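You operate a simulated robot arm through the tools that you are given. There is no shell and no other tool. Be economical: measure what you need, move in short steps, check, and stop when the job is done.

Carry out the task below with a simulated two-armed robot. There is one attempt and no reset: what you move stays moved.

Task
Pick up the white elbow with one hand, pass it to the other hand and put it on the top of the narrow shelf. Set down upright: white elbow.

The check looks at the end state, three seconds after you hand in, the way a careful person would. Anything else that was tipped, shoved, dropped, spilled or broken makes it a failure.

Robot
Two 7-joint arms with two-finger parallel grippers on one trunk, on a base that drives. Base frame: it is fixed to the floor where the robot stands at the start and does not move with it; the origin is under the middle of the robot, x ahead of it, y to its left, z up. Units: m, degrees, N and s.
The left shoulder is at the start at [0.05, 0.161, 1.048], the right one opposite. With the tool pointing down near the work surface each hand reaches from about 0.1 to 0.62 m from the robot's upright axis, wherever it stands, measured 20 degrees to its own side. Places, roughly: top of the narrow shelf [-3.3, -0.1, 0.8]; white elbow (11x6x12 cm) [0.5, -0.2, 0.6]. Payload 3.43 kg a hand.
The tool frame of a hand sits at the grasp point between the pads (the TCP): z along the fingers, y along the line on which they close. The tips reach 0.03 m beyond it. Largest opening 0.094 m; finger width 0.028, thickness 0.01; the body of the gripper, 0.05 by 0.096 m, starts 0.055 m behind the TCP.
Orientation is told as [roll, pitch, yaw] about the base's x, y, z axes, in that order, counted from this pose: with the fingers straight down and closing along the base's y, the tool's x points along the base's -x, its y along +y and its z along -z.

Tools
- The arms move only by the tool move_arm. It takes "left_steps", "right_steps" or both (then of equal length, played together; a hand with none holds still); each is a list of rows, each an object of numbers (a shift or turn left out is 0, a gripper value left out holds the last): "tx", "ty", "tz": the shift along the tool's x, y, z in m; "wx", "wy", "wz": the turn, a rotation vector about the tool's x, y, z in degrees; "jaw": the opening, from 0 (shut) to 1 (fully open). In form: [{"tx": .., "ty": .., "tz": .., "wx": .., "wy": .., "wz": .., "jaw": ..}, ...]. A call has 1 to 10 rows; each row shifts and turns the commanded pose from where the row before left it, along the tool's axes as they then stand. Each row takes 0.2 s and may step no farther than 0.05 m and 8.6 degrees from the row before; otherwise, or with a gripper value out of range, the whole call is refused. Where a pose cannot be reached the arm comes as near as it can. A force on the tool above 40 N (or 10 N above the force at the start of the call, whichever is more), or a blocked arm, ends the call early, and 0.2 s more pass. The fingers move at their own pace (about 0.045 m/s each) and stop on an object; they squeeze with about 33 N. The grip force told is the motor's: it shows also when the fingers shut on nothing. Time passes only in rows, and 0.2 s behind the last, so rows that do not move let the fingers close. It gives the time, the measured TCP pose, the force on the tool (base axes), the opening and the grip force at its end, in the units of the frame above (readings bear some noise), with the torque about the TCP (base axes, N m) and any sound that the robot's microphone picked up.
- Cameras (640 x 400 px; columns grow to the right, rows downward): "scene" is now at [0.1118, -0.0252, 1.146]; the picture's right is [-0.32, -0.95, 0.00], its down [-0.74, 0.25, -0.63] and it looks along [0.60, -0.20, -0.78] (base axes); focal length 293 px, centre (320, 200). "left" rides on the left gripper at [0.076, -0.014, -0.102] in its tool frame; the picture's right is [0.18, 0.98, 0.00], its down [-0.75, 0.14, -0.64] and it looks along [-0.63, 0.12, 0.77] (tool axes); focal length 243 px, centre (320, 200). "right" rides on the right gripper at [0.076, 0.014, -0.102] in its tool frame; the picture's right is [-0.18, 0.98, 0.00], its down [-0.75, -0.14, -0.64] and it looks along [-0.63, -0.12, 0.77] (tool axes); focal length 243 px, centre (320, 200). There is no depth. A picture from a camera that has moved, and an enlarged one, comes with that camera's place and axes in the base frame and with its lens.
- camera(camera): a new picture of that camera. The clock stands still meanwhile.
- move_column(by): slides the trunk up (or, below 0, down) by that many m; the arms and the scene camera ride with it, the base frame stays. It gives what a move gives, with no picture.
- roll_base(legs): drives the robot by 1 to 6 legs, each [ahead, left, turn to the left] in m, m and degrees, along the robot's own axes; the way and the turn of a leg run together, so that a leg with both is an arc; at most 1.5 m and 180 degrees a leg. The arms and the cameras ride along, it lands a little off, and it stops where it bumps. It gives what a move gives.
- pan_tilt(pan, tilt): turns the head with the scene camera to pan (to the left, within 80 degrees either way) and tilt (down, from -29 to 69), counted from straight ahead of the robot. It gives what a move gives.
- inspect(camera, box): a new picture of the part [left, top, right, bottom] of that camera's present view, enlarged. The clock stands still meanwhile.
- hand_in(): hands the job in; it is judged then, once.

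Work in short steps. Places have to be worked out from the pictures, the camera data and where the tool is seen: move nearer, look again, correct. Check each grasp and each placing, and mend what went wrong. You have 120 turns and 88 pictures in all, those below and enlarged ones among them. Open the grippers and draw the arms clear of the work before you hand the job in, unless the task says otherwise; then end with one line.

The tools are called after "Request:" by a JSON object that holds its "name" and its "arguments". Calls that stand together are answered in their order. move_arm: Moves the arms, as the interface text tells. Its arguments: {"type":"object","properties":{"left_steps":{"type":"array","items":{"type":"object","properties":{"tx":{"type":"number"},"ty":{"type":"number"},"tz":{"type":"number"},"wx":{"type":"number"},"wy":{"type":"number"},"wz":{"type":"number"},"jaw":{"type":"number"}}}},"right_steps":{"type":"array","items":{"type":"object","properties":{"tx":{"type":"number"},"ty":{"type":"number"},"tz":{"type":"number"},"wx":{"type":"number"},"wy":{"type":"number"},"wz":{"type":"number"},"jaw":{"type":"number"}}}}},"required":[]} The other tools are called the same way: move_column (by) slides the trunk up or down; roll_base (legs) drives the base; pan_tilt (pan, tilt) turns the head that bears the scene camera; camera (camera) takes a picture; inspect (camera, box) takes an enlarged picture of a part of a camera's view; hand_in () hands the job in.

At the start:

```text
time_s: 0.0
left_ee_pos: [0.3444, 0.0349, 0.7572]
left_tool_rot: [0.0, -0.1, 0.0]
left_force: [0.4, 0.3, -0.8]
left_torque: [0.01, -0.01, -0.04]
left_grip_width: 0.094
left_grip_force: 0.2
right_ee_pos: [0.3069, -0.2715, 0.7444]
right_tool_rot: [0.0, 0.1, 0.0]
right_force: [0.1, -0.1, 0.1]
right_torque: [0.03, -0.02, 0.0]
right_grip_width: 0.0939
right_grip_force: 0.0
trunk travel left (down, up): [-0.075, 0.192]
robot x, y, heading: [0.0012, -0.0032, -0.0]
head pan, tilt: [-18.7, 51.0]
```

scene: 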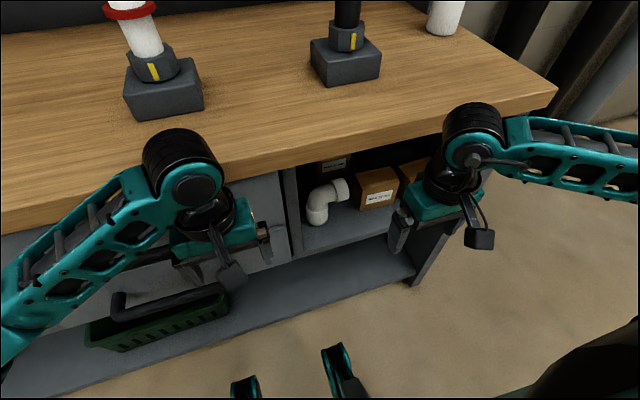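
right: 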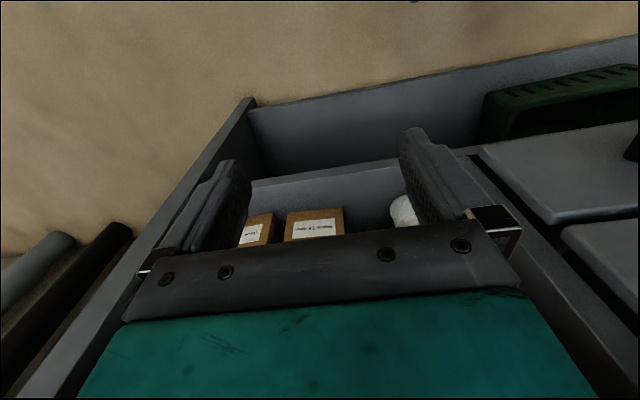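
left: 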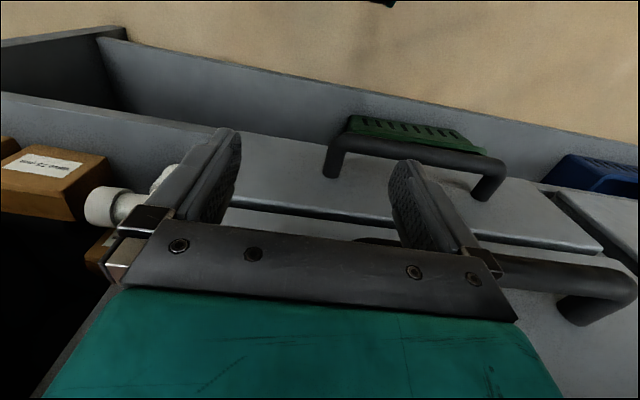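

The white elbow stands in the open compartment beneath the bench top, near boxes. I take an enlarged view to see its pose.

Request:
{"name": "inspect", "arguments": {"camera": "scene", "box": [260, 140, 440, 260]}}

```text
3.33 times, centred on (350, 200) of scene
camera zoom: at [0.1118, -0.0252, 1.146], right [-0.32, -0.95, 0.0], down [-0.74, 0.25, -0.63], along [0.6, -0.2, -0.78], focal length 976 px, centre (220, 200)
```

zoom: 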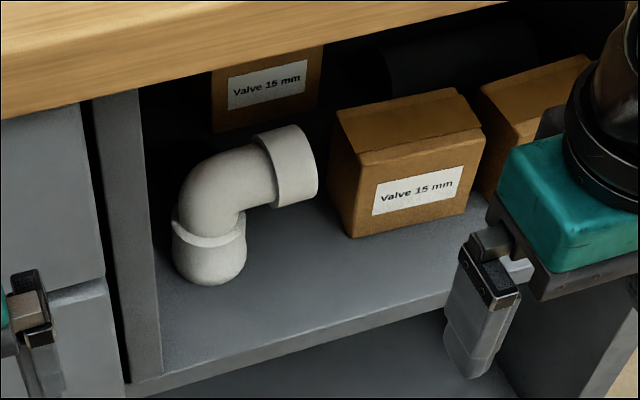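

The elbow stands with its vertical leg at about (0.54, -0.16) and its horizontal leg pointing toward -y at z≈0.615. I'll take the horizontal leg with the right hand, with its fingers pointing forward and about 30° down, closing vertically. First I turn the hand about its tool z.

Request:
{"name": "move_arm", "arguments": {"right_steps": [{"wz": -8.5, "tx": 0.01}, {"wz": -8.5}, {"wz": -8.5}, {"wz": -8.5}, {"wz": -8.5}, {"wz": -8.5}, {"wz": -8.5}, {"wz": -8.5}, {"wz": -8.5}, {"wz": -8.5}]}}

```text
time_s: 2.2
left_ee_pos: [0.3459, 0.0353, 0.7569]
left_tool_rot: [-0.1, 0.0, -0.1]
left_force: [0.5, 0.1, -0.6]
left_torque: [0.02, 0.01, -0.02]
left_grip_width: 0.0941
left_grip_force: 0.1
right_ee_pos: [0.2736, -0.2081, 0.7283]
right_tool_rot: [-0.2, 0.1, 84.9]
right_force: [-0.7, 0.5, 0.0]
right_torque: [0.01, 0.02, -0.03]
right_grip_width: 0.0939
right_grip_force: 0.2
right hand out of reach, approached as far as the arm can: row 7, 8, 9, 10
trunk travel left (down, up): [-0.075, 0.192]
robot x, y, heading: [0.0042, 0.0016, -0.0]
head pan, tilt: [-18.7, 51.0]
```

The hand turned, with some drift near its reach limit. Next I pitch the fingers up toward +x while shifting forward a little.

Request:
{"name": "move_arm", "arguments": {"right_steps": [{"wx": 8.5, "ty": -0.01}, {"wx": 8.5, "ty": -0.01}, {"wx": 8.5, "ty": -0.01}, {"wx": 8.5, "ty": -0.01}, {"wx": 8.5, "tz": 0.01}, {"wx": 8.5, "tz": 0.01}, {"wx": 8.5, "tz": 0.01}]}}

Request:
{"name": "camera", "arguments": {"camera": "scene"}}

Request:
{"name": "camera", "arguments": {"camera": "right"}}

```text
time_s: 3.8
left_ee_pos: [0.3455, 0.0352, 0.7577]
left_tool_rot: [0.0, 0.0, -0.1]
left_force: [0.4, -0.5, -0.7]
left_torque: [-0.04, 0.02, -0.01]
left_grip_width: 0.0941
left_grip_force: 0.1
right_ee_pos: [0.3556, -0.1289, 0.7622]
right_tool_rot: [-59.6, -0.1, 84.8]
right_force: [0.4, 0.8, 0.1]
right_torque: [-0.04, -0.01, -0.02]
right_grip_width: 0.0941
right_grip_force: 0.0
right hand out of reach, approached as far as the arm can: row 4, 5, 6, 7
trunk travel left (down, up): [-0.075, 0.192]
robot x, y, heading: [-0.0004, -0.0011, -0.2]
head pan, tilt: [-18.7, 51.0]
```

```text
83 pictures are left
camera scene: at [0.1117, -0.0251, 1.146], right [-0.32, -0.95, 0.0], down [-0.74, 0.25, -0.63], along [0.6, -0.2, -0.78], focal length 293 px, centre (320, 200)
```

scene: 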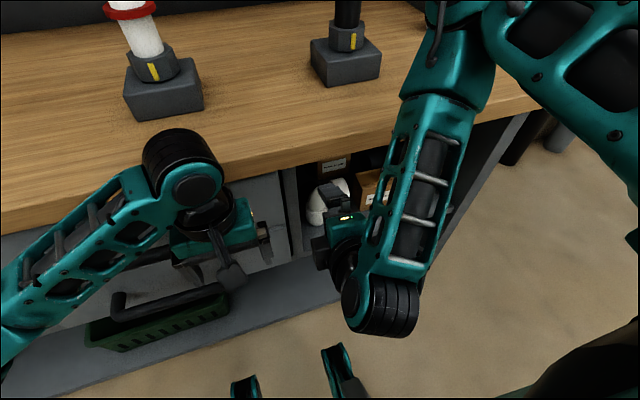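

```text
82 pictures are left
camera right: at [0.2541, -0.1955, 0.8031], right [-0.48, 0.23, -0.85], down [-0.41, 0.79, 0.45], along [0.78, 0.56, -0.29], focal length 243 px, centre (320, 200)
```

right: 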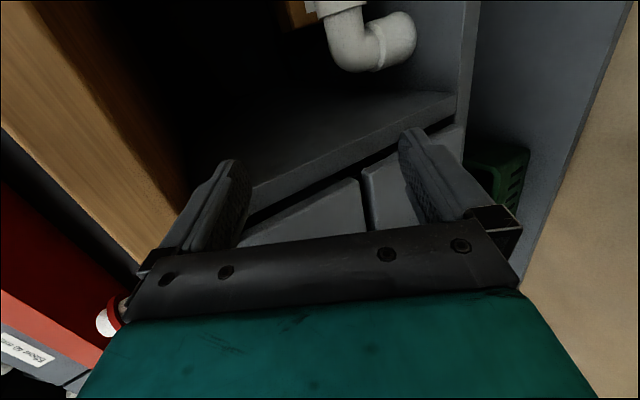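

The arm is folded tight because the robot stands too close. Backing the base by 0.15 m gives better arm posture and keeps the elbow away from the bench.

Request:
{"name": "roll_base", "arguments": {"legs": [[-0.15, 0, 0]]}}

```text
time_s: 5.2
left_ee_pos: [0.1947, 0.0342, 0.7575]
left_tool_rot: [0.0, 0.0, -0.2]
left_force: [0.6, 0.0, 0.3]
left_torque: [0.0, 0.01, 0.04]
left_grip_width: 0.094
left_grip_force: 0.1
right_ee_pos: [0.2053, -0.1287, 0.7624]
right_tool_rot: [-59.4, 0.1, 84.7]
right_force: [0.1, 0.1, -0.5]
right_torque: [0.0, -0.01, 0.01]
right_grip_width: 0.0938
right_grip_force: 0.1
trunk travel left (down, up): [-0.075, 0.192]
robot x, y, heading: [-0.1524, -0.0014, 0.2]
head pan, tilt: [-18.7, 51.0]
```

There's room now. I move the right hand to a staging point just ahead of the compartment, about (0.38, -0.22, 0.66).

Request:
{"name": "move_arm", "arguments": {"right_steps": [{"tx": 0.0125, "ty": -0.001, "tz": 0.0347}, {"tx": 0.0125, "ty": -0.001, "tz": 0.0347}, {"tx": 0.0125, "ty": -0.001, "tz": 0.0347}, {"tx": 0.0125, "ty": -0.001, "tz": 0.0347}, {"tx": 0.0125, "ty": -0.001, "tz": 0.0347}, {"tx": 0.0125, "ty": -0.001, "tz": 0.0347}]}}

Request:
{"name": "camera", "arguments": {"camera": "scene"}}

Request:
{"name": "camera", "arguments": {"camera": "right"}}

```text
time_s: 6.6
left_ee_pos: [0.1941, 0.034, 0.7567]
left_tool_rot: [0.0, 0.0, -0.2]
left_force: [0.4, 0.7, 0.5]
left_torque: [0.01, -0.01, -0.02]
left_grip_width: 0.0938
left_grip_force: 0.1
right_ee_pos: [0.3944, -0.1301, 0.7149]
right_tool_rot: [-59.0, 0.4, 84.4]
right_force: [0.7, 0.4, -0.1]
right_torque: [-0.02, 0.04, 0.02]
right_grip_width: 0.0941
right_grip_force: 0.0
right hand out of reach, approached as far as the arm can: row 1, 2, 3, 4, 5, 6
trunk travel left (down, up): [-0.075, 0.192]
robot x, y, heading: [-0.1527, -0.0017, -0.1]
head pan, tilt: [-18.7, 51.0]
```

```text
81 pictures are left
camera scene: at [-0.0387, -0.0252, 1.146], right [-0.32, -0.95, 0.0], down [-0.74, 0.25, -0.63], along [0.6, -0.2, -0.78], focal length 293 px, centre (320, 200)
```

scene: 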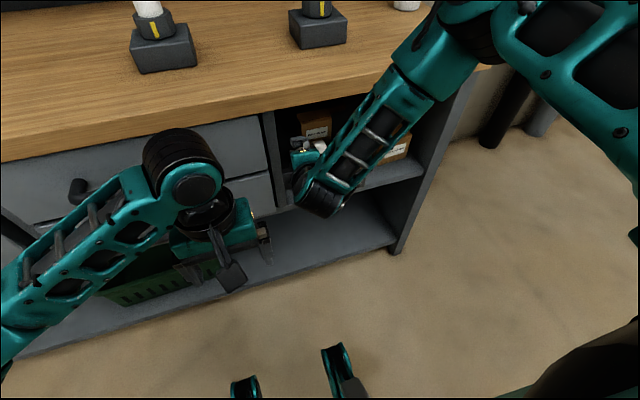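

```text
80 pictures are left
camera right: at [0.2928, -0.1969, 0.7555], right [-0.49, 0.23, -0.84], down [-0.4, 0.8, 0.45], along [0.78, 0.56, -0.3], focal length 243 px, centre (320, 200)
```

right: 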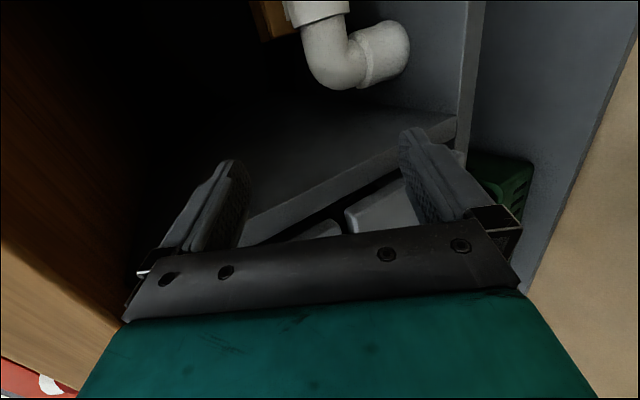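

The lateral limit seems to come from the wrist, so I'll place the hand using the base and trunk. Backing up and strafing right lets the arm extend and keeps the forearm behind the bench edge.

Request:
{"name": "roll_base", "arguments": {"legs": [[-0.1, -0.09, 0]]}}

Request:
{"name": "move_column", "arguments": {"by": -0.05}}

Request:
{"name": "move_arm", "arguments": {"right_steps": [{"tz": 0.02, "ty": -0.012}, {"tz": 0.02, "ty": -0.012}, {"tz": 0.02, "ty": -0.012}, {"tz": 0.02, "ty": -0.012}]}}

```text
time_s: 7.9
left_ee_pos: [0.0946, -0.0546, 0.758]
left_tool_rot: [0.0, 0.0, -0.1]
left_force: [-0.3, 0.3, 0.3]
left_torque: [-0.01, 0.0, 0.01]
left_grip_width: 0.0941
left_grip_force: 0.1
right_ee_pos: [0.2934, -0.2199, 0.7147]
right_tool_rot: [-59.1, 0.4, 84.5]
right_force: [0.2, 0.3, -0.2]
right_torque: [-0.02, -0.02, 0.02]
right_grip_width: 0.0943
right_grip_force: 0.0
trunk travel left (down, up): [-0.075, 0.192]
robot x, y, heading: [-0.2464, -0.0888, -0.2]
head pan, tilt: [-18.7, 51.0]
```

```text
time_s: 8.8
left_ee_pos: [0.0953, -0.0551, 0.7079]
left_tool_rot: [-0.1, 0.0, -0.1]
left_force: [-0.4, -0.3, -0.3]
left_torque: [0.02, 0.0, 0.02]
left_grip_width: 0.0939
left_grip_force: 0.0
right_ee_pos: [0.2943, -0.2194, 0.6649]
right_tool_rot: [-59.1, 0.3, 84.4]
right_force: [0.0, 0.4, -0.2]
right_torque: [0.0, 0.01, -0.02]
right_grip_width: 0.0942
right_grip_force: 0.1
trunk travel left (down, up): [-0.025, 0.242]
robot x, y, heading: [-0.2495, -0.0871, -0.1]
head pan, tilt: [-18.7, 51.0]
```

```text
time_s: 9.8
left_ee_pos: [0.0944, -0.0534, 0.7081]
left_tool_rot: [0.1, 0.0, 0.1]
left_force: [1.2, -0.1, 1.2]
left_torque: [-0.04, 0.01, -0.03]
left_grip_width: 0.094
left_grip_force: 0.1
right_ee_pos: [0.3867, -0.228, 0.6649]
right_tool_rot: [-59.1, 0.3, 84.3]
right_force: [-0.3, -0.1, -0.1]
right_torque: [0.01, 0.02, 0.03]
right_grip_width: 0.0938
right_grip_force: 0.1
trunk travel left (down, up): [-0.025, 0.242]
robot x, y, heading: [-0.2514, -0.0878, -0.1]
head pan, tilt: [-18.7, 51.0]
```

That worked with no reach problem. I look at the elbow from both cameras to refine its place.

Request:
{"name": "camera", "arguments": {"camera": "right"}}

Request:
{"name": "camera", "arguments": {"camera": "scene"}}

```text
79 pictures are left
camera right: at [0.286, -0.2947, 0.706], right [-0.48, 0.23, -0.84], down [-0.4, 0.8, 0.45], along [0.78, 0.56, -0.3], focal length 243 px, centre (320, 200)
```

right: 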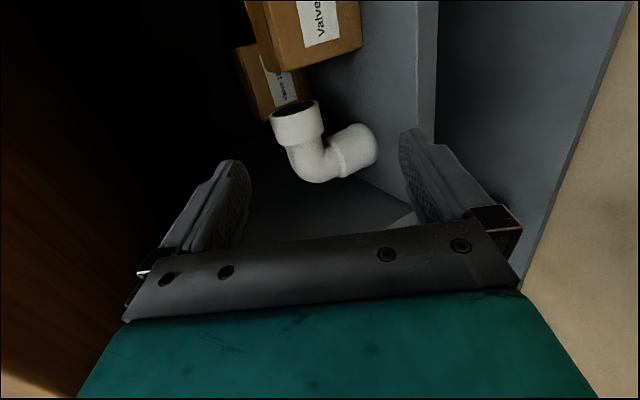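

```text
78 pictures are left
camera scene: at [-0.1383, -0.1144, 1.096], right [-0.32, -0.95, 0.0], down [-0.74, 0.25, -0.63], along [0.6, -0.2, -0.78], focal length 293 px, centre (320, 200)
```

scene: 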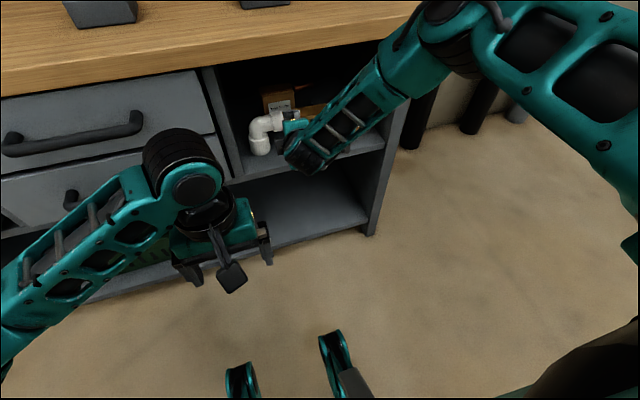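

Triangulated: the opening centre is at about (0.519, -0.238, 0.615) and the vertical leg axis at about (0.535, -0.155). The hand's tool x is already aligned with the horizontal leg, so I line up and approach most of the way.

Request:
{"name": "move_arm", "arguments": {"right_steps": [{"tx": -0.0105, "ty": -0.013}, {"tx": -0.011, "ty": -0.013}, {"tz": 0.025}, {"tz": 0.025}, {"tz": 0.025}, {"tz": 0.02}]}}

Request:
{"name": "camera", "arguments": {"camera": "right"}}

Request:
{"name": "inspect", "arguments": {"camera": "scene", "box": [200, 60, 400, 185]}}

```text
time_s: 11.2
left_ee_pos: [0.0965, -0.0541, 0.7088]
left_tool_rot: [0.0, 0.0, 0.0]
left_force: [0.8, 0.6, 0.8]
left_torque: [-0.01, 0.02, 0.0]
left_grip_width: 0.0939
left_grip_force: 0.1
right_ee_pos: [0.4822, -0.2159, 0.6378]
right_tool_rot: [-59.1, 0.3, 84.6]
right_force: [-0.5, -0.3, 0.1]
right_torque: [0.01, 0.04, 0.02]
right_grip_width: 0.094
right_grip_force: 0.0
trunk travel left (down, up): [-0.025, 0.242]
robot x, y, heading: [-0.2489, -0.089, -0.1]
head pan, tilt: [-18.7, 51.0]
```

```text
77 pictures are left
camera right: at [0.3819, -0.2821, 0.6793], right [-0.48, 0.23, -0.84], down [-0.4, 0.8, 0.45], along [0.78, 0.56, -0.29], focal length 243 px, centre (320, 200)
```

right: 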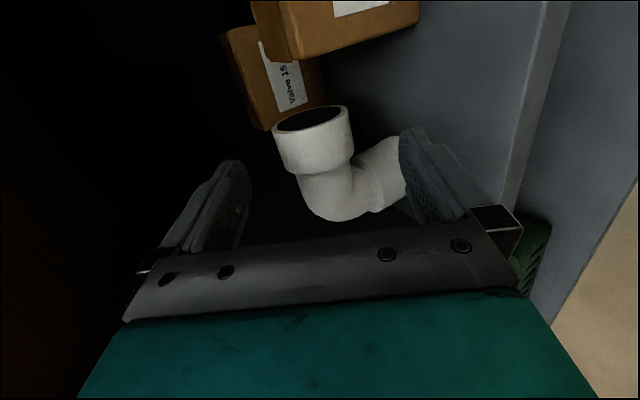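

```text
3.20 times, centred on (300, 122) of scene
camera zoom: at [-0.1383, -0.1144, 1.096], right [-0.32, -0.95, 0.0], down [-0.74, 0.25, -0.63], along [0.6, -0.2, -0.78], focal length 937 px, centre (384, 448)
```

zoom: 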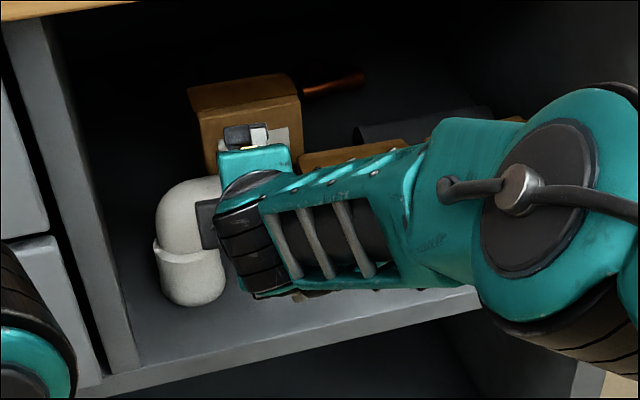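

Alignment is good: the collar sits between the fingers and the boxes are clear. I advance the last 4.5 cm and close.

Request:
{"name": "move_arm", "arguments": {"right_steps": [{"tz": 0.023}, {"tz": 0.023}, {"jaw": 0.3}, {"jaw": 0.3}, {"jaw": 0.3}, {"jaw": 0.3}, {"jaw": 0.3}]}}

Request:
{"name": "camera", "arguments": {"camera": "right"}}

```text
time_s: 12.8
left_ee_pos: [0.094, -0.0539, 0.7067]
left_tool_rot: [-0.1, 0.0, -0.1]
left_force: [0.9, -0.3, 1.1]
left_torque: [0.03, 0.01, 0.01]
left_grip_width: 0.0939
left_grip_force: 0.1
right_ee_pos: [0.4825, -0.216, 0.6387]
right_tool_rot: [-59.2, 0.3, 84.5]
right_force: [-0.9, -0.2, -0.2]
right_torque: [-0.01, -0.02, 0.01]
right_grip_width: 0.0285
right_grip_force: 0.1
right hand out of reach, approached as far as the arm can: row 1, 2
trunk travel left (down, up): [-0.025, 0.242]
robot x, y, heading: [-0.2503, -0.0902, -0.1]
head pan, tilt: [-18.7, 51.0]
```

```text
75 pictures are left
camera right: at [0.3819, -0.2824, 0.6796], right [-0.48, 0.23, -0.84], down [-0.4, 0.8, 0.45], along [0.78, 0.56, -0.29], focal length 243 px, centre (320, 200)
```

right: 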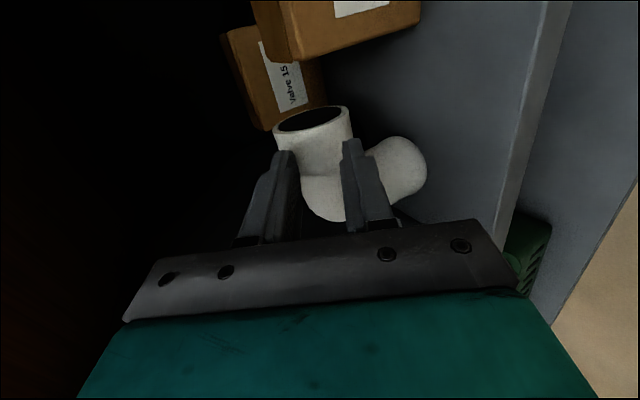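

The arm ran out of reach before contact, so the fingers shut just in front of the collar and nothing was touched. I open, retreat a bit, drive the base 5 cm nearer, and then approach again.

Request:
{"name": "move_arm", "arguments": {"right_steps": [{"jaw": 1}, {"jaw": 1}, {"jaw": 1}, {"jaw": 1}, {"tz": -0.03}, {"tz": -0.03}]}}

Request:
{"name": "roll_base", "arguments": {"legs": [[0.05, 0, 0]]}}

Request:
{"name": "camera", "arguments": {"camera": "right"}}

```text
time_s: 14.2
left_ee_pos: [0.0946, -0.0546, 0.7065]
left_tool_rot: [0.1, 0.0, -0.1]
left_force: [-0.1, -0.3, 0.2]
left_torque: [-0.01, 0.0, -0.03]
left_grip_width: 0.0942
left_grip_force: 0.1
right_ee_pos: [0.4333, -0.2114, 0.6703]
right_tool_rot: [-59.2, 0.2, 84.3]
right_force: [-0.2, -0.5, -0.1]
right_torque: [-0.01, -0.01, 0.0]
right_grip_width: 0.0941
right_grip_force: 0.0
trunk travel left (down, up): [-0.025, 0.242]
robot x, y, heading: [-0.2495, -0.0877, 0.2]
head pan, tilt: [-18.7, 51.0]
```

```text
time_s: 15.1
left_ee_pos: [0.1441, -0.0547, 0.7074]
left_tool_rot: [0.0, 0.0, -0.2]
left_force: [0.3, 0.0, 0.2]
left_torque: [0.03, -0.03, 0.02]
left_grip_width: 0.0937
left_grip_force: 0.0
right_ee_pos: [0.4813, -0.2116, 0.6694]
right_tool_rot: [-59.1, 0.2, 84.5]
right_force: [0.3, 1.1, 0.5]
right_torque: [-0.01, -0.03, 0.01]
right_grip_width: 0.094
right_grip_force: 0.1
trunk travel left (down, up): [-0.025, 0.242]
robot x, y, heading: [-0.1982, -0.0931, -0.1]
head pan, tilt: [-18.7, 51.0]
```

```text
74 pictures are left
camera right: at [0.3802, -0.2773, 0.7108], right [-0.48, 0.23, -0.84], down [-0.4, 0.8, 0.45], along [0.78, 0.56, -0.3], focal length 243 px, centre (320, 200)
```

right: 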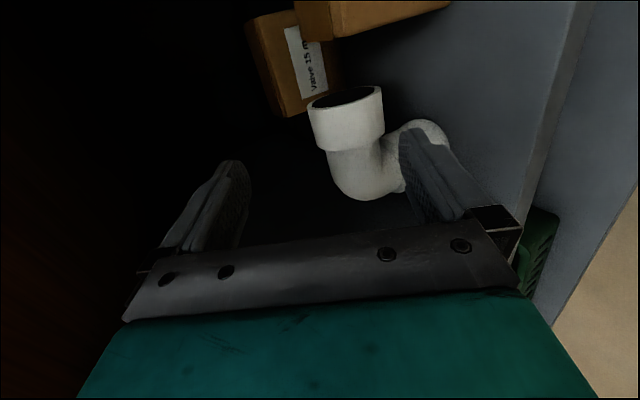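

As computed, I shift 2.4 cm along tool y, then advance 6.5 cm.

Request:
{"name": "move_arm", "arguments": {"right_steps": [{"tx": 0.004, "ty": 0.012}, {"ty": 0.012}, {"tz": 0.022}, {"tz": 0.022}, {"tz": 0.02}]}}

Request:
{"name": "camera", "arguments": {"camera": "right"}}

```text
time_s: 16.3
left_ee_pos: [0.145, -0.0546, 0.7074]
left_tool_rot: [0.0, -0.1, -0.1]
left_force: [0.2, 0.2, -0.4]
left_torque: [0.02, 0.0, 0.0]
left_grip_width: 0.0939
left_grip_force: 0.1
right_ee_pos: [0.523, -0.2189, 0.6142]
right_tool_rot: [-59.1, 0.3, 84.5]
right_force: [0.2, -0.3, 0.1]
right_torque: [-0.03, 0.04, 0.04]
right_grip_width: 0.0941
right_grip_force: 0.1
trunk travel left (down, up): [-0.025, 0.242]
robot x, y, heading: [-0.2009, -0.0865, -0.2]
head pan, tilt: [-18.7, 51.0]
```

```text
73 pictures are left
camera right: at [0.4217, -0.2856, 0.6569], right [-0.49, 0.23, -0.84], down [-0.4, 0.8, 0.45], along [0.78, 0.56, -0.3], focal length 243 px, centre (320, 200)
```

right: 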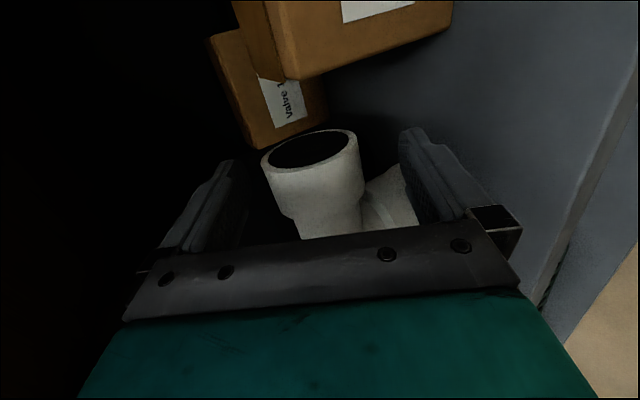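

The collar lies between the pads, slightly nearer the upper finger. I shift 4 mm toward the upper finger and close.

Request:
{"name": "move_arm", "arguments": {"right_steps": [{"ty": -0.004}, {"jaw": 0.75}, {"jaw": 0.65}, {"jaw": 0.4}, {"jaw": 0.4}, {"jaw": 0.4}]}}

Request:
{"name": "camera", "arguments": {"camera": "right"}}

```text
time_s: 17.7
left_ee_pos: [0.1447, -0.0545, 0.7064]
left_tool_rot: [0.0, 0.0, -0.1]
left_force: [1.7, -0.3, 0.0]
left_torque: [0.0, 0.0, 0.01]
left_grip_width: 0.0939
left_grip_force: 0.0
right_ee_pos: [0.5263, -0.2192, 0.6196]
right_tool_rot: [-59.1, 0.3, 84.5]
right_force: [0.8, -0.9, -0.1]
right_torque: [-0.04, 0.0, 0.02]
right_grip_width: 0.054
right_grip_force: 33.0
trunk travel left (down, up): [-0.025, 0.242]
robot x, y, heading: [-0.2007, -0.0906, -0.1]
head pan, tilt: [-18.7, 51.0]
```

```text
72 pictures are left
camera right: at [0.424, -0.2859, 0.6603], right [-0.48, 0.23, -0.84], down [-0.4, 0.8, 0.45], along [0.78, 0.56, -0.3], focal length 243 px, centre (320, 200)
```

right: 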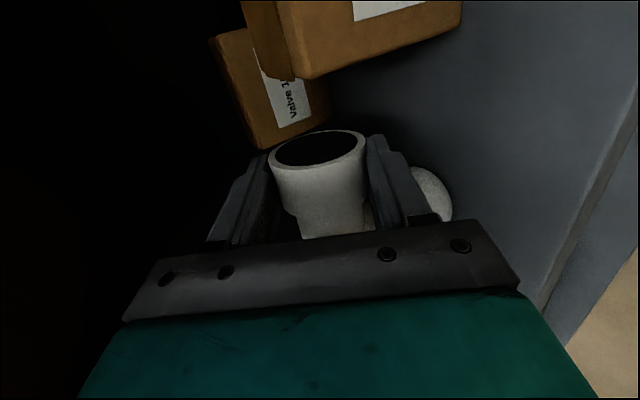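

Grip is firm at 54 mm. I lift 3 cm with the arm and check that the elbow comes along.

Request:
{"name": "move_arm", "arguments": {"right_steps": [{"tz": -0.005, "ty": -0.0085}, {"tz": -0.005, "ty": -0.0085}, {"tz": -0.005, "ty": -0.0085}]}}

Request:
{"name": "camera", "arguments": {"camera": "right"}}

Request:
{"name": "inspect", "arguments": {"camera": "scene", "box": [200, 40, 400, 165]}}

```text
time_s: 18.5
left_ee_pos: [0.1447, -0.0551, 0.7078]
left_tool_rot: [0.0, 0.0, 0.0]
left_force: [-0.3, 1.2, 0.3]
left_torque: [0.0, -0.02, 0.0]
left_grip_width: 0.0939
left_grip_force: 0.0
right_ee_pos: [0.526, -0.2203, 0.6502]
right_tool_rot: [-59.1, 0.4, 84.4]
right_force: [0.5, -0.9, -1.7]
right_torque: [-0.06, 0.0, 0.03]
right_grip_width: 0.0537
right_grip_force: 32.8
trunk travel left (down, up): [-0.025, 0.242]
robot x, y, heading: [-0.1977, -0.0898, 0.1]
head pan, tilt: [-18.7, 51.0]
```

```text
71 pictures are left
camera right: at [0.4241, -0.2862, 0.6906], right [-0.48, 0.23, -0.84], down [-0.4, 0.8, 0.45], along [0.78, 0.56, -0.3], focal length 243 px, centre (320, 200)
```

right: 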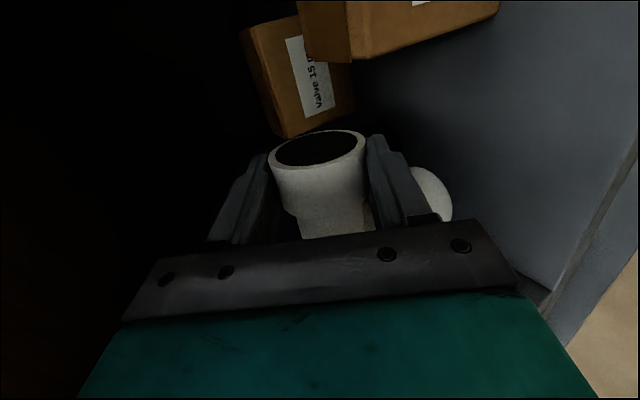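

```text
3.20 times, centred on (300, 102) of scene
camera zoom: at [-0.089, -0.1145, 1.0959], right [-0.32, -0.95, 0.0], down [-0.74, 0.25, -0.63], along [0.6, -0.2, -0.78], focal length 937 px, centre (384, 512)
```

zoom: 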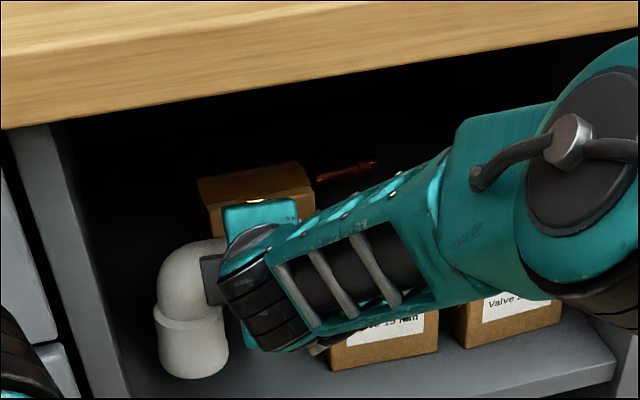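

The elbow rides with the hand and stays upright. I back the base straight out 0.35 m.

Request:
{"name": "roll_base", "arguments": {"legs": [[-0.35, 0, 0]]}}

Request:
{"name": "camera", "arguments": {"camera": "scene"}}

Request:
{"name": "camera", "arguments": {"camera": "right"}}

```text
time_s: 20.4
left_ee_pos: [-0.1298, -0.048, 0.7079]
left_tool_rot: [-0.1, -0.1, 0.7]
left_force: [-0.4, 0.0, 0.6]
left_torque: [0.0, -0.01, -0.01]
left_grip_width: 0.094
left_grip_force: 0.0
right_ee_pos: [0.254, -0.2072, 0.6478]
right_tool_rot: [-58.9, 0.4, 85.2]
right_force: [-0.3, 0.5, -0.7]
right_torque: [-0.01, 0.0, 0.0]
right_grip_width: 0.054
right_grip_force: 33.0
trunk travel left (down, up): [-0.025, 0.242]
robot x, y, heading: [-0.4681, -0.089, 1.0]
head pan, tilt: [-18.7, 51.0]
stopped in leg 1: the robot was blocked; the commanded pose is now the measured one
```

```text
69 pictures are left
camera scene: at [-0.3602, -0.1104, 1.096], right [-0.31, -0.95, 0.0], down [-0.74, 0.24, -0.63], along [0.6, -0.19, -0.78], focal length 293 px, centre (320, 200)
```

scene: 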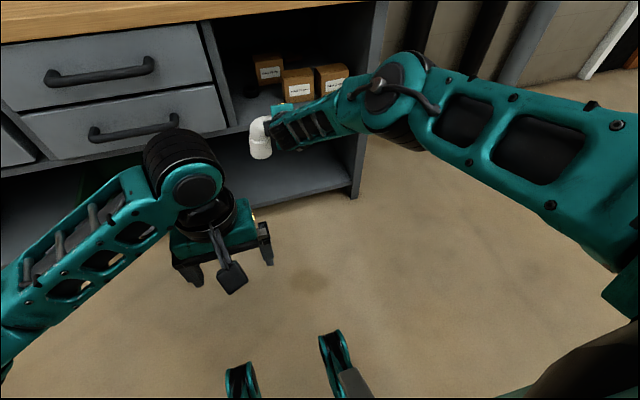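

```text
68 pictures are left
camera right: at [0.1547, -0.2749, 0.6888], right [-0.49, 0.22, -0.84], down [-0.41, 0.79, 0.45], along [0.77, 0.57, -0.3], focal length 243 px, centre (320, 200)
```

right: 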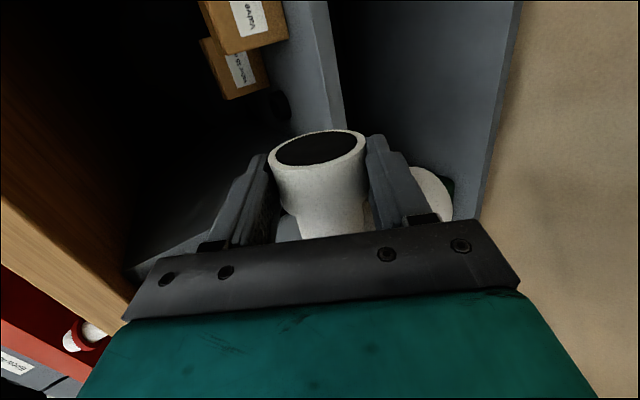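

The base bumped something behind it. I ease forward a little and look both ways with the head.

Request:
{"name": "roll_base", "arguments": {"legs": [[0.06, 0, 0]]}}

Request:
{"name": "pan_tilt", "arguments": {"pan": 80, "tilt": 25}}

Request:
{"name": "camera", "arguments": {"camera": "scene"}}

Request:
{"name": "pan_tilt", "arguments": {"pan": -80, "tilt": 25}}

Request:
{"name": "camera", "arguments": {"camera": "scene"}}

```text
time_s: 21.4
left_ee_pos: [-0.0697, -0.0466, 0.707]
left_tool_rot: [0.0, 0.0, 0.7]
left_force: [0.0, 0.0, -1.0]
left_torque: [0.0, 0.03, -0.02]
left_grip_width: 0.0942
left_grip_force: 0.2
right_ee_pos: [0.3153, -0.2076, 0.6472]
right_tool_rot: [-58.8, 0.5, 85.2]
right_force: [0.2, 0.1, -0.9]
right_torque: [-0.06, 0.0, 0.02]
right_grip_width: 0.0538
right_grip_force: 33.4
trunk travel left (down, up): [-0.025, 0.242]
robot x, y, heading: [-0.4157, -0.0858, 0.7]
head pan, tilt: [-18.7, 51.0]
```

```text
time_s: 23.1
left_ee_pos: [-0.0699, -0.0461, 0.7069]
left_tool_rot: [0.0, 0.1, 0.7]
left_force: [0.2, -0.4, -0.4]
left_torque: [0.01, -0.02, 0.0]
left_grip_width: 0.0939
left_grip_force: 0.1
right_ee_pos: [0.3134, -0.2055, 0.6479]
right_tool_rot: [-58.9, 0.5, 85.2]
right_force: [0.2, 0.5, -0.1]
right_torque: [-0.05, -0.01, -0.01]
right_grip_width: 0.0539
right_grip_force: 33.0
trunk travel left (down, up): [-0.025, 0.242]
robot x, y, heading: [-0.4141, -0.0867, 0.8]
head pan, tilt: [80.0, 25.0]
```

```text
67 pictures are left
camera scene: at [-0.3584, 0.0049, 1.1347], right [0.99, -0.16, 0.0], down [-0.07, -0.42, -0.91], along [0.14, 0.89, -0.42], focal length 293 px, centre (320, 200)
```

scene: 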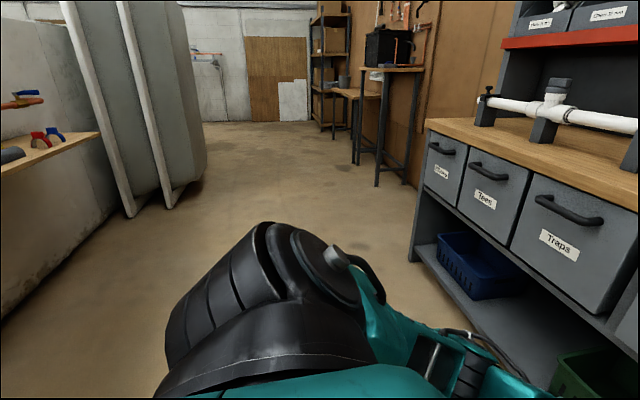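

```text
time_s: 25.6
left_ee_pos: [-0.0694, -0.0458, 0.7063]
left_tool_rot: [0.0, 0.2, 0.7]
left_force: [-0.2, 0.3, -0.1]
left_torque: [0.0, 0.02, -0.02]
left_grip_width: 0.094
left_grip_force: 0.0
right_ee_pos: [0.315, -0.2067, 0.6468]
right_tool_rot: [-58.9, 0.4, 85.2]
right_force: [-0.7, -0.1, -2.0]
right_torque: [-0.04, 0.01, -0.01]
right_grip_width: 0.0539
right_grip_force: 32.8
trunk travel left (down, up): [-0.025, 0.242]
robot x, y, heading: [-0.4126, -0.0852, 0.8]
head pan, tilt: [-80.0, 25.0]
```

```text
66 pictures are left
camera scene: at [-0.3557, -0.1765, 1.1347], right [-0.98, -0.19, 0.0], down [-0.08, 0.41, -0.91], along [0.17, -0.89, -0.42], focal length 293 px, centre (320, 200)
```

scene: 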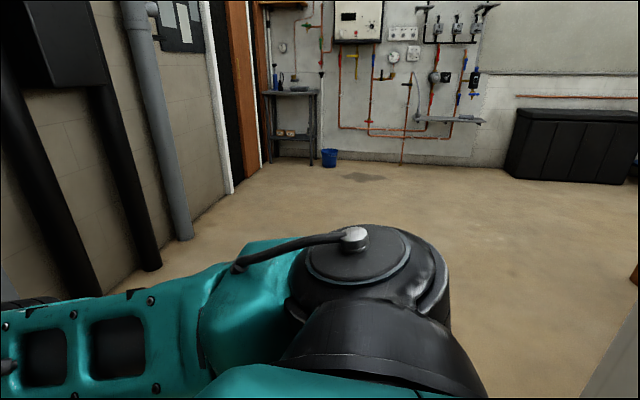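

A tall partition stands just behind the robot, so I'll do the hand-over here first. The plan is for the left hand to take the vertical leg with its fingers pointing forward, 30° down and turned a bit to the right. First the left hand moves out to the left and pitches up.

Request:
{"name": "move_arm", "arguments": {"left_steps": [{"ty": 0.05}, {"ty": 0.05}, {"ty": 0.05}, {"wy": -8.57}, {"wy": -8.57}, {"wy": -8.57}, {"wy": -8.57}, {"wy": -8.57}, {"wy": -8.57}, {"wy": -8.57}]}}

Request:
{"name": "move_arm", "arguments": {"left_steps": [{"wx": 6.5, "wz": 3.75}, {"wx": 6.5, "wz": 3.75}, {"wx": 6.5, "wz": 3.75}, {"wx": 6.5, "wz": 3.75}]}}

Request:
{"name": "pan_tilt", "arguments": {"pan": 0, "tilt": 45}}

Request:
{"name": "camera", "arguments": {"camera": "scene"}}

```text
time_s: 27.8
left_ee_pos: [-0.0715, 0.105, 0.707]
left_tool_rot: [-0.1, -60.0, 0.8]
left_force: [-0.4, -0.3, -0.6]
left_torque: [-0.02, 0.02, -0.02]
left_grip_width: 0.0942
left_grip_force: 0.1
right_ee_pos: [0.3149, -0.2061, 0.6467]
right_tool_rot: [-59.0, 0.3, 85.1]
right_force: [-0.3, 0.5, -1.2]
right_torque: [-0.05, 0.02, 0.04]
right_grip_width: 0.0538
right_grip_force: 32.6
trunk travel left (down, up): [-0.025, 0.242]
robot x, y, heading: [-0.4138, -0.0872, 1.1]
head pan, tilt: [-80.0, 25.0]
```

```text
time_s: 28.8
left_ee_pos: [-0.0716, 0.1032, 0.7082]
left_tool_rot: [-0.3, -60.0, -29.2]
left_force: [0.7, 0.2, -0.2]
left_torque: [0.0, -0.02, 0.0]
left_grip_width: 0.094
left_grip_force: 0.0
right_ee_pos: [0.3142, -0.2053, 0.6469]
right_tool_rot: [-58.9, 0.4, 85.1]
right_force: [-0.7, 0.7, -0.4]
right_torque: [-0.04, 0.0, 0.02]
right_grip_width: 0.0538
right_grip_force: 33.1
trunk travel left (down, up): [-0.025, 0.242]
robot x, y, heading: [-0.4108, -0.0849, 1.1]
head pan, tilt: [-80.0, 25.0]
```

```text
time_s: 30.3
left_ee_pos: [-0.0711, 0.1038, 0.7065]
left_tool_rot: [-0.1, -60.0, -29.2]
left_force: [-0.3, 0.4, -0.6]
left_torque: [-0.03, 0.0, 0.03]
left_grip_width: 0.0941
left_grip_force: 0.0
right_ee_pos: [0.3155, -0.2057, 0.6473]
right_tool_rot: [-58.9, 0.4, 85.2]
right_force: [-1.1, -0.4, -1.6]
right_torque: [0.01, -0.02, -0.01]
right_grip_width: 0.0538
right_grip_force: 33.1
trunk travel left (down, up): [-0.025, 0.242]
robot x, y, heading: [-0.4133, -0.0853, 0.9]
head pan, tilt: [0.0, 45.0]
```

```text
65 pictures are left
camera scene: at [-0.2918, -0.0848, 1.1042], right [0.01, -1.0, 0.0], down [-0.71, -0.01, -0.71], along [0.71, 0.01, -0.71], focal length 293 px, centre (320, 200)
```

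scene: 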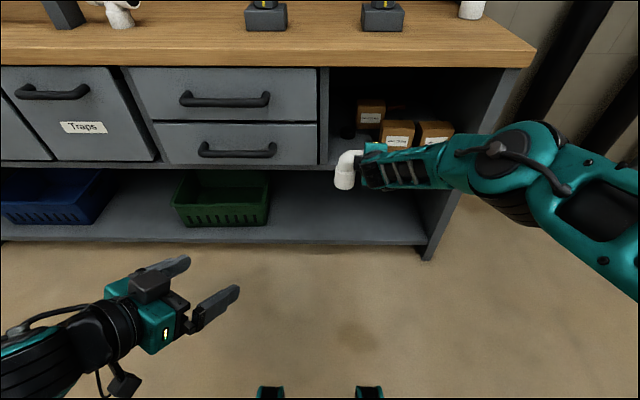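

The left hand's posture is good. Now I bring the right hand with the elbow back about 0.16 m to within the left hand's reach.

Request:
{"name": "move_arm", "arguments": {"right_steps": [{"tz": -0.0343, "ty": 0.0204}, {"tz": -0.0343, "ty": 0.0204}, {"tz": -0.0343, "ty": 0.0204}, {"tz": -0.0343, "ty": 0.0204}]}}

Request:
{"name": "camera", "arguments": {"camera": "scene"}}

Request:
{"name": "camera", "arguments": {"camera": "left"}}

```text
time_s: 31.3
left_ee_pos: [-0.0717, 0.1043, 0.7075]
left_tool_rot: [-0.1, -60.1, -29.2]
left_force: [-0.3, -0.6, 0.2]
left_torque: [0.01, -0.02, -0.01]
left_grip_width: 0.094
left_grip_force: 0.2
right_ee_pos: [0.1558, -0.1936, 0.6481]
right_tool_rot: [-59.1, 0.4, 85.3]
right_force: [0.0, -0.1, -0.7]
right_torque: [-0.07, 0.04, -0.02]
right_grip_width: 0.0538
right_grip_force: 32.7
trunk travel left (down, up): [-0.025, 0.242]
robot x, y, heading: [-0.4175, -0.0897, 0.9]
head pan, tilt: [0.0, 45.0]
```

```text
64 pictures are left
camera scene: at [-0.2919, -0.0848, 1.1042], right [0.01, -1.0, 0.0], down [-0.71, -0.01, -0.71], along [0.71, 0.01, -0.71], focal length 293 px, centre (320, 200)
```

scene: 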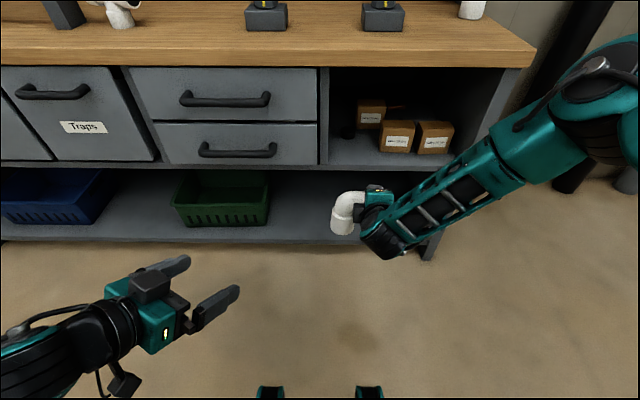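

```text
63 pictures are left
camera left: at [-0.1894, 0.1543, 0.6926], right [0.4, 0.9, -0.16], down [-0.09, 0.21, 0.97], along [0.91, -0.38, 0.16], focal length 243 px, centre (320, 200)
```

left: 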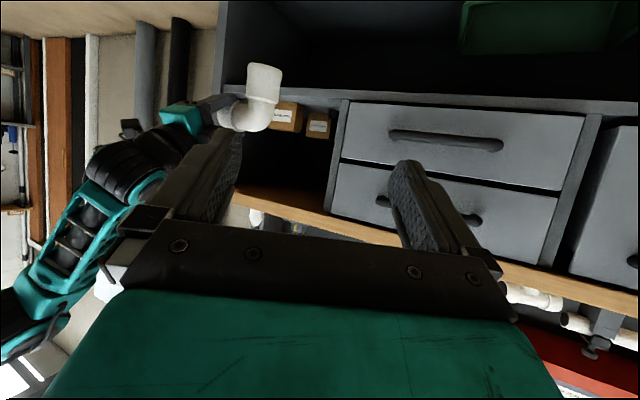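

Three views agree: the vertical leg axis is at about (0.163, -0.132) and its base at z≈0.556. I yaw the left hand 15° more for clearance and go to a pre-grasp 10 cm short.

Request:
{"name": "move_arm", "arguments": {"left_steps": [{"wx": 6.5, "wz": 3.75, "jaw": 0.87}, {"wx": 6.5, "wz": 3.75}, {"tx": -0.0105, "ty": -0.001, "tz": 0.04}, {"tx": -0.0105, "ty": -0.001, "tz": 0.04}, {"tx": -0.0105, "ty": -0.001, "tz": 0.04}, {"tx": -0.0105, "ty": -0.001, "tz": 0.04}, {"tx": -0.0105, "ty": -0.001, "tz": 0.04}, {"tx": -0.0105, "ty": -0.001, "tz": 0.04}]}}

Request:
{"name": "camera", "arguments": {"camera": "left"}}

Request:
{"name": "camera", "arguments": {"camera": "scene"}}

```text
time_s: 33.1
left_ee_pos: [0.0961, -0.0687, 0.6413]
left_tool_rot: [-0.2, -59.8, -44.1]
left_force: [0.3, -0.1, -0.5]
left_torque: [-0.02, -0.02, -0.01]
left_grip_width: 0.0818
left_grip_force: 0.0
right_ee_pos: [0.1562, -0.1925, 0.6481]
right_tool_rot: [-58.9, 0.4, 85.3]
right_force: [-1.0, -0.2, -0.8]
right_torque: [-0.06, 0.06, -0.03]
right_grip_width: 0.054
right_grip_force: 32.9
trunk travel left (down, up): [-0.025, 0.242]
robot x, y, heading: [-0.4145, -0.0874, 1.1]
head pan, tilt: [0.0, 45.0]
```

```text
62 pictures are left
camera left: at [-0.0056, 0.0114, 0.6265], right [0.62, 0.77, -0.16], down [-0.03, 0.23, 0.97], along [0.78, -0.6, 0.16], focal length 243 px, centre (320, 200)
```

left: 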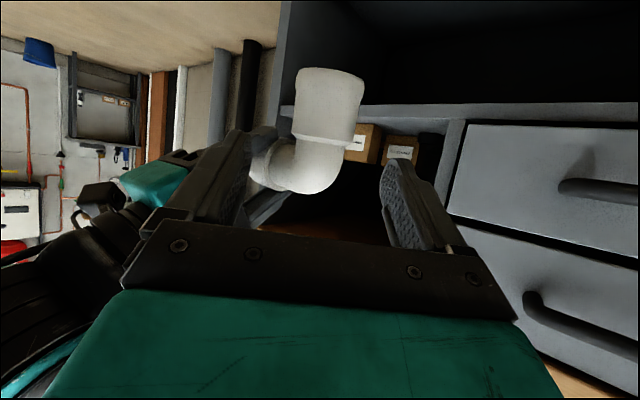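

```text
61 pictures are left
camera scene: at [-0.2919, -0.0848, 1.1042], right [0.01, -1.0, 0.0], down [-0.71, -0.01, -0.71], along [0.71, 0.01, -0.71], focal length 293 px, centre (320, 200)
```

scene: 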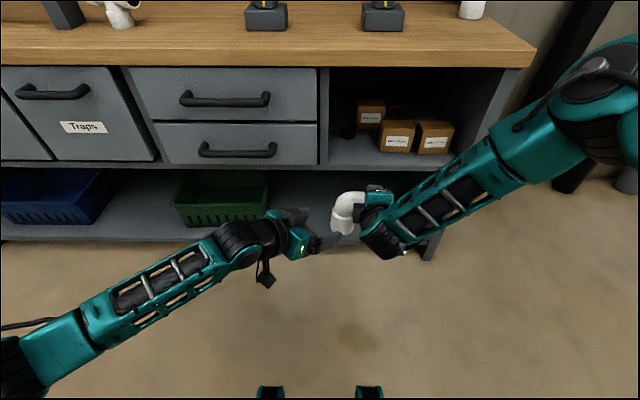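

The geometry checks out: the collar is centred between the left fingers within 2–3 mm. I approach the remaining 9.8 cm.

Request:
{"name": "move_arm", "arguments": {"left_steps": [{"tz": 0.0196, "ty": 0.0005}, {"tz": 0.0196, "ty": 0.0005}, {"tz": 0.0196, "ty": 0.0005}, {"tz": 0.0196, "ty": 0.0005}, {"tz": 0.0196, "ty": 0.0005}]}}

Request:
{"name": "camera", "arguments": {"camera": "left"}}

Request:
{"name": "inspect", "arguments": {"camera": "scene", "box": [260, 160, 460, 285]}}

```text
time_s: 34.3
left_ee_pos: [0.1569, -0.1253, 0.5919]
left_tool_rot: [0.0, -60.0, -44.3]
left_force: [0.7, -0.1, 0.3]
left_torque: [-0.01, 0.0, 0.02]
left_grip_width: 0.0817
left_grip_force: 0.1
right_ee_pos: [0.1564, -0.194, 0.6471]
right_tool_rot: [-58.9, 0.3, 85.2]
right_force: [0.2, -0.3, -0.5]
right_torque: [-0.04, 0.03, 0.0]
right_grip_width: 0.054
right_grip_force: 33.3
trunk travel left (down, up): [-0.025, 0.242]
robot x, y, heading: [-0.413, -0.0857, 1.0]
head pan, tilt: [0.0, 45.0]
```

```text
60 pictures are left
camera left: at [0.0564, -0.0463, 0.5782], right [0.62, 0.77, -0.16], down [-0.03, 0.23, 0.97], along [0.78, -0.6, 0.16], focal length 243 px, centre (320, 200)
```

left: 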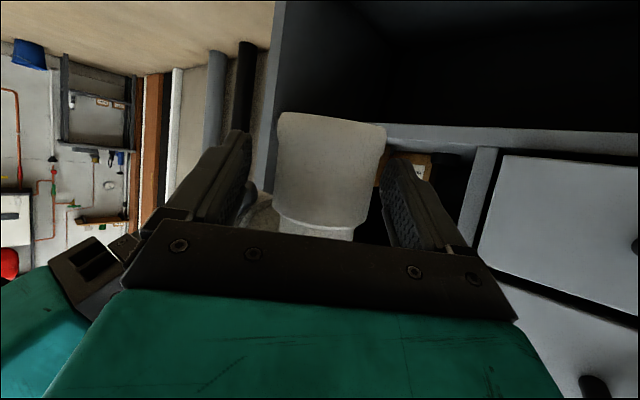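

```text
3.20 times, centred on (360, 222) of scene
camera zoom: at [-0.2919, -0.0848, 1.1041], right [0.01, -1.0, 0.0], down [-0.71, -0.01, -0.71], along [0.71, 0.01, -0.71], focal length 937 px, centre (192, 128)
```

zoom: 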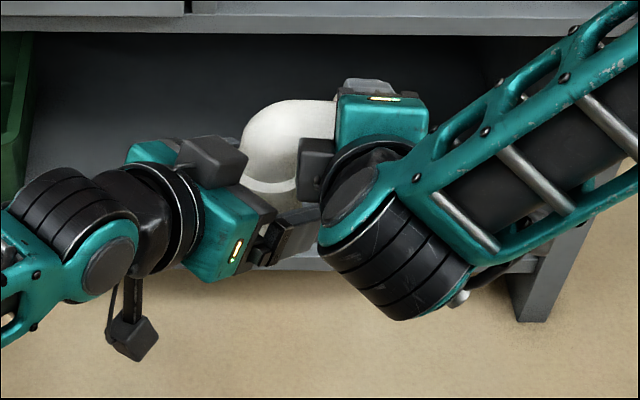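

The collar is between the pads, a few millimetres toward the left-hand finger. I shift +4 mm and close the left gripper.

Request:
{"name": "move_arm", "arguments": {"left_steps": [{"ty": 0.004}, {"jaw": 0.7}, {"jaw": 0.62}, {"jaw": 0.4}, {"jaw": 0.4}, {"jaw": 0.4}]}}

Request:
{"name": "camera", "arguments": {"camera": "left"}}

Request:
{"name": "camera", "arguments": {"camera": "right"}}

```text
time_s: 35.7
left_ee_pos: [0.1594, -0.1239, 0.5926]
left_tool_rot: [-0.2, -60.0, -44.1]
left_force: [1.9, -0.4, 0.0]
left_torque: [-0.01, 0.14, 0.09]
left_grip_width: 0.0599
left_grip_force: 32.8
right_ee_pos: [0.1551, -0.1937, 0.6485]
right_tool_rot: [-59.0, 0.4, 85.2]
right_force: [-1.7, 0.0, -0.8]
right_torque: [0.05, -0.12, -0.03]
right_grip_width: 0.0539
right_grip_force: 33.3
trunk travel left (down, up): [-0.025, 0.242]
robot x, y, heading: [-0.4117, -0.0842, 1.0]
head pan, tilt: [0.0, 45.0]
```

```text
58 pictures are left
camera left: at [0.0591, -0.0433, 0.5782], right [0.62, 0.77, -0.16], down [-0.03, 0.23, 0.97], along [0.78, -0.6, 0.16], focal length 243 px, centre (320, 200)
```

left: 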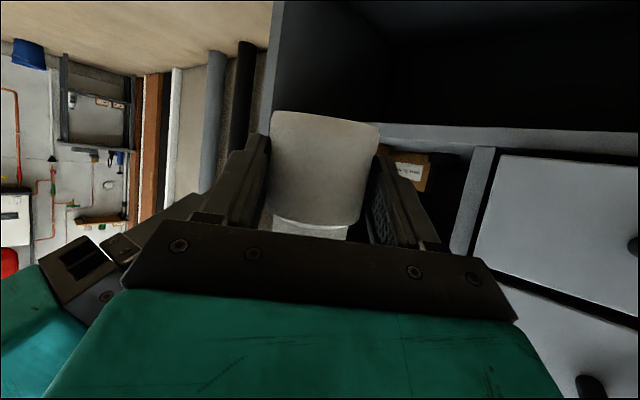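

```text
57 pictures are left
camera right: at [0.0555, -0.2612, 0.6895], right [-0.49, 0.22, -0.84], down [-0.41, 0.79, 0.45], along [0.77, 0.57, -0.3], focal length 243 px, centre (320, 200)
```

right: 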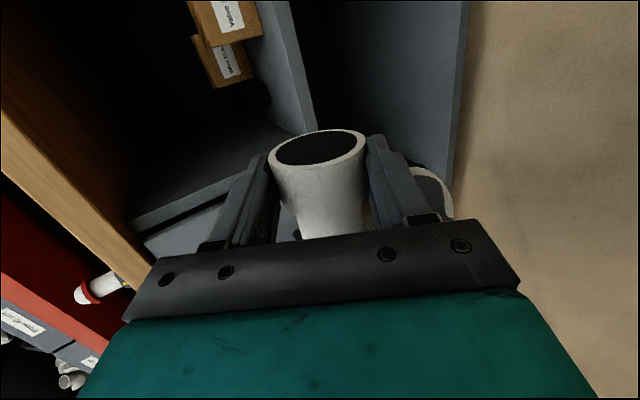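

Both grips are firm. I open the right gripper and draw it back along its fingers.

Request:
{"name": "move_arm", "arguments": {"right_steps": [{"jaw": 0.65}, {"jaw": 0.75}, {"jaw": 0.9}, {"jaw": 1}, {"jaw": 1}, {"tz": -0.025}, {"tz": -0.03}, {"tz": -0.04}]}}

Request:
{"name": "camera", "arguments": {"camera": "scene"}}

Request:
{"name": "camera", "arguments": {"camera": "left"}}

```text
time_s: 37.5
left_ee_pos: [0.1602, -0.1241, 0.5921]
left_tool_rot: [-0.3, -60.0, -44.2]
left_force: [0.5, 0.0, -0.4]
left_torque: [0.05, 0.04, 0.0]
left_grip_width: 0.0599
left_grip_force: 32.8
right_ee_pos: [0.0744, -0.1849, 0.6973]
right_tool_rot: [-59.1, 0.4, 85.2]
right_force: [-0.5, -0.2, 0.1]
right_torque: [-0.01, 0.02, 0.04]
right_grip_width: 0.0941
right_grip_force: 0.1
trunk travel left (down, up): [-0.025, 0.242]
robot x, y, heading: [-0.4119, -0.0859, 0.8]
head pan, tilt: [0.0, 45.0]
```

```text
56 pictures are left
camera scene: at [-0.2918, -0.0848, 1.1041], right [0.01, -1.0, 0.0], down [-0.71, -0.01, -0.71], along [0.71, 0.01, -0.71], focal length 293 px, centre (320, 200)
```

scene: 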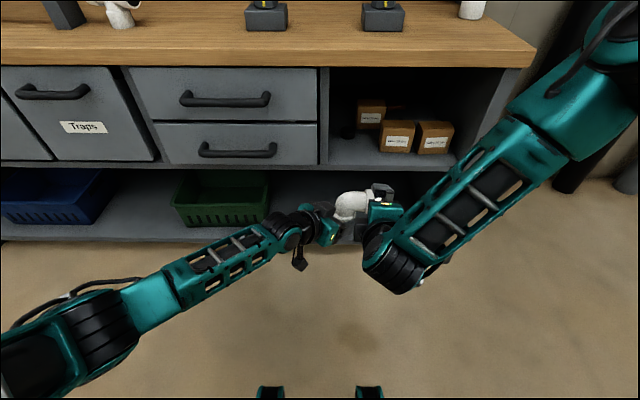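

```text
55 pictures are left
camera left: at [0.0591, -0.0434, 0.5782], right [0.62, 0.77, -0.16], down [-0.03, 0.23, 0.97], along [0.78, -0.6, 0.16], focal length 243 px, centre (320, 200)
```

left: 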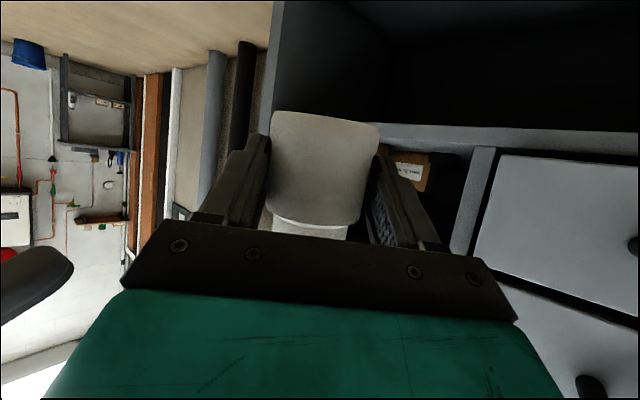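

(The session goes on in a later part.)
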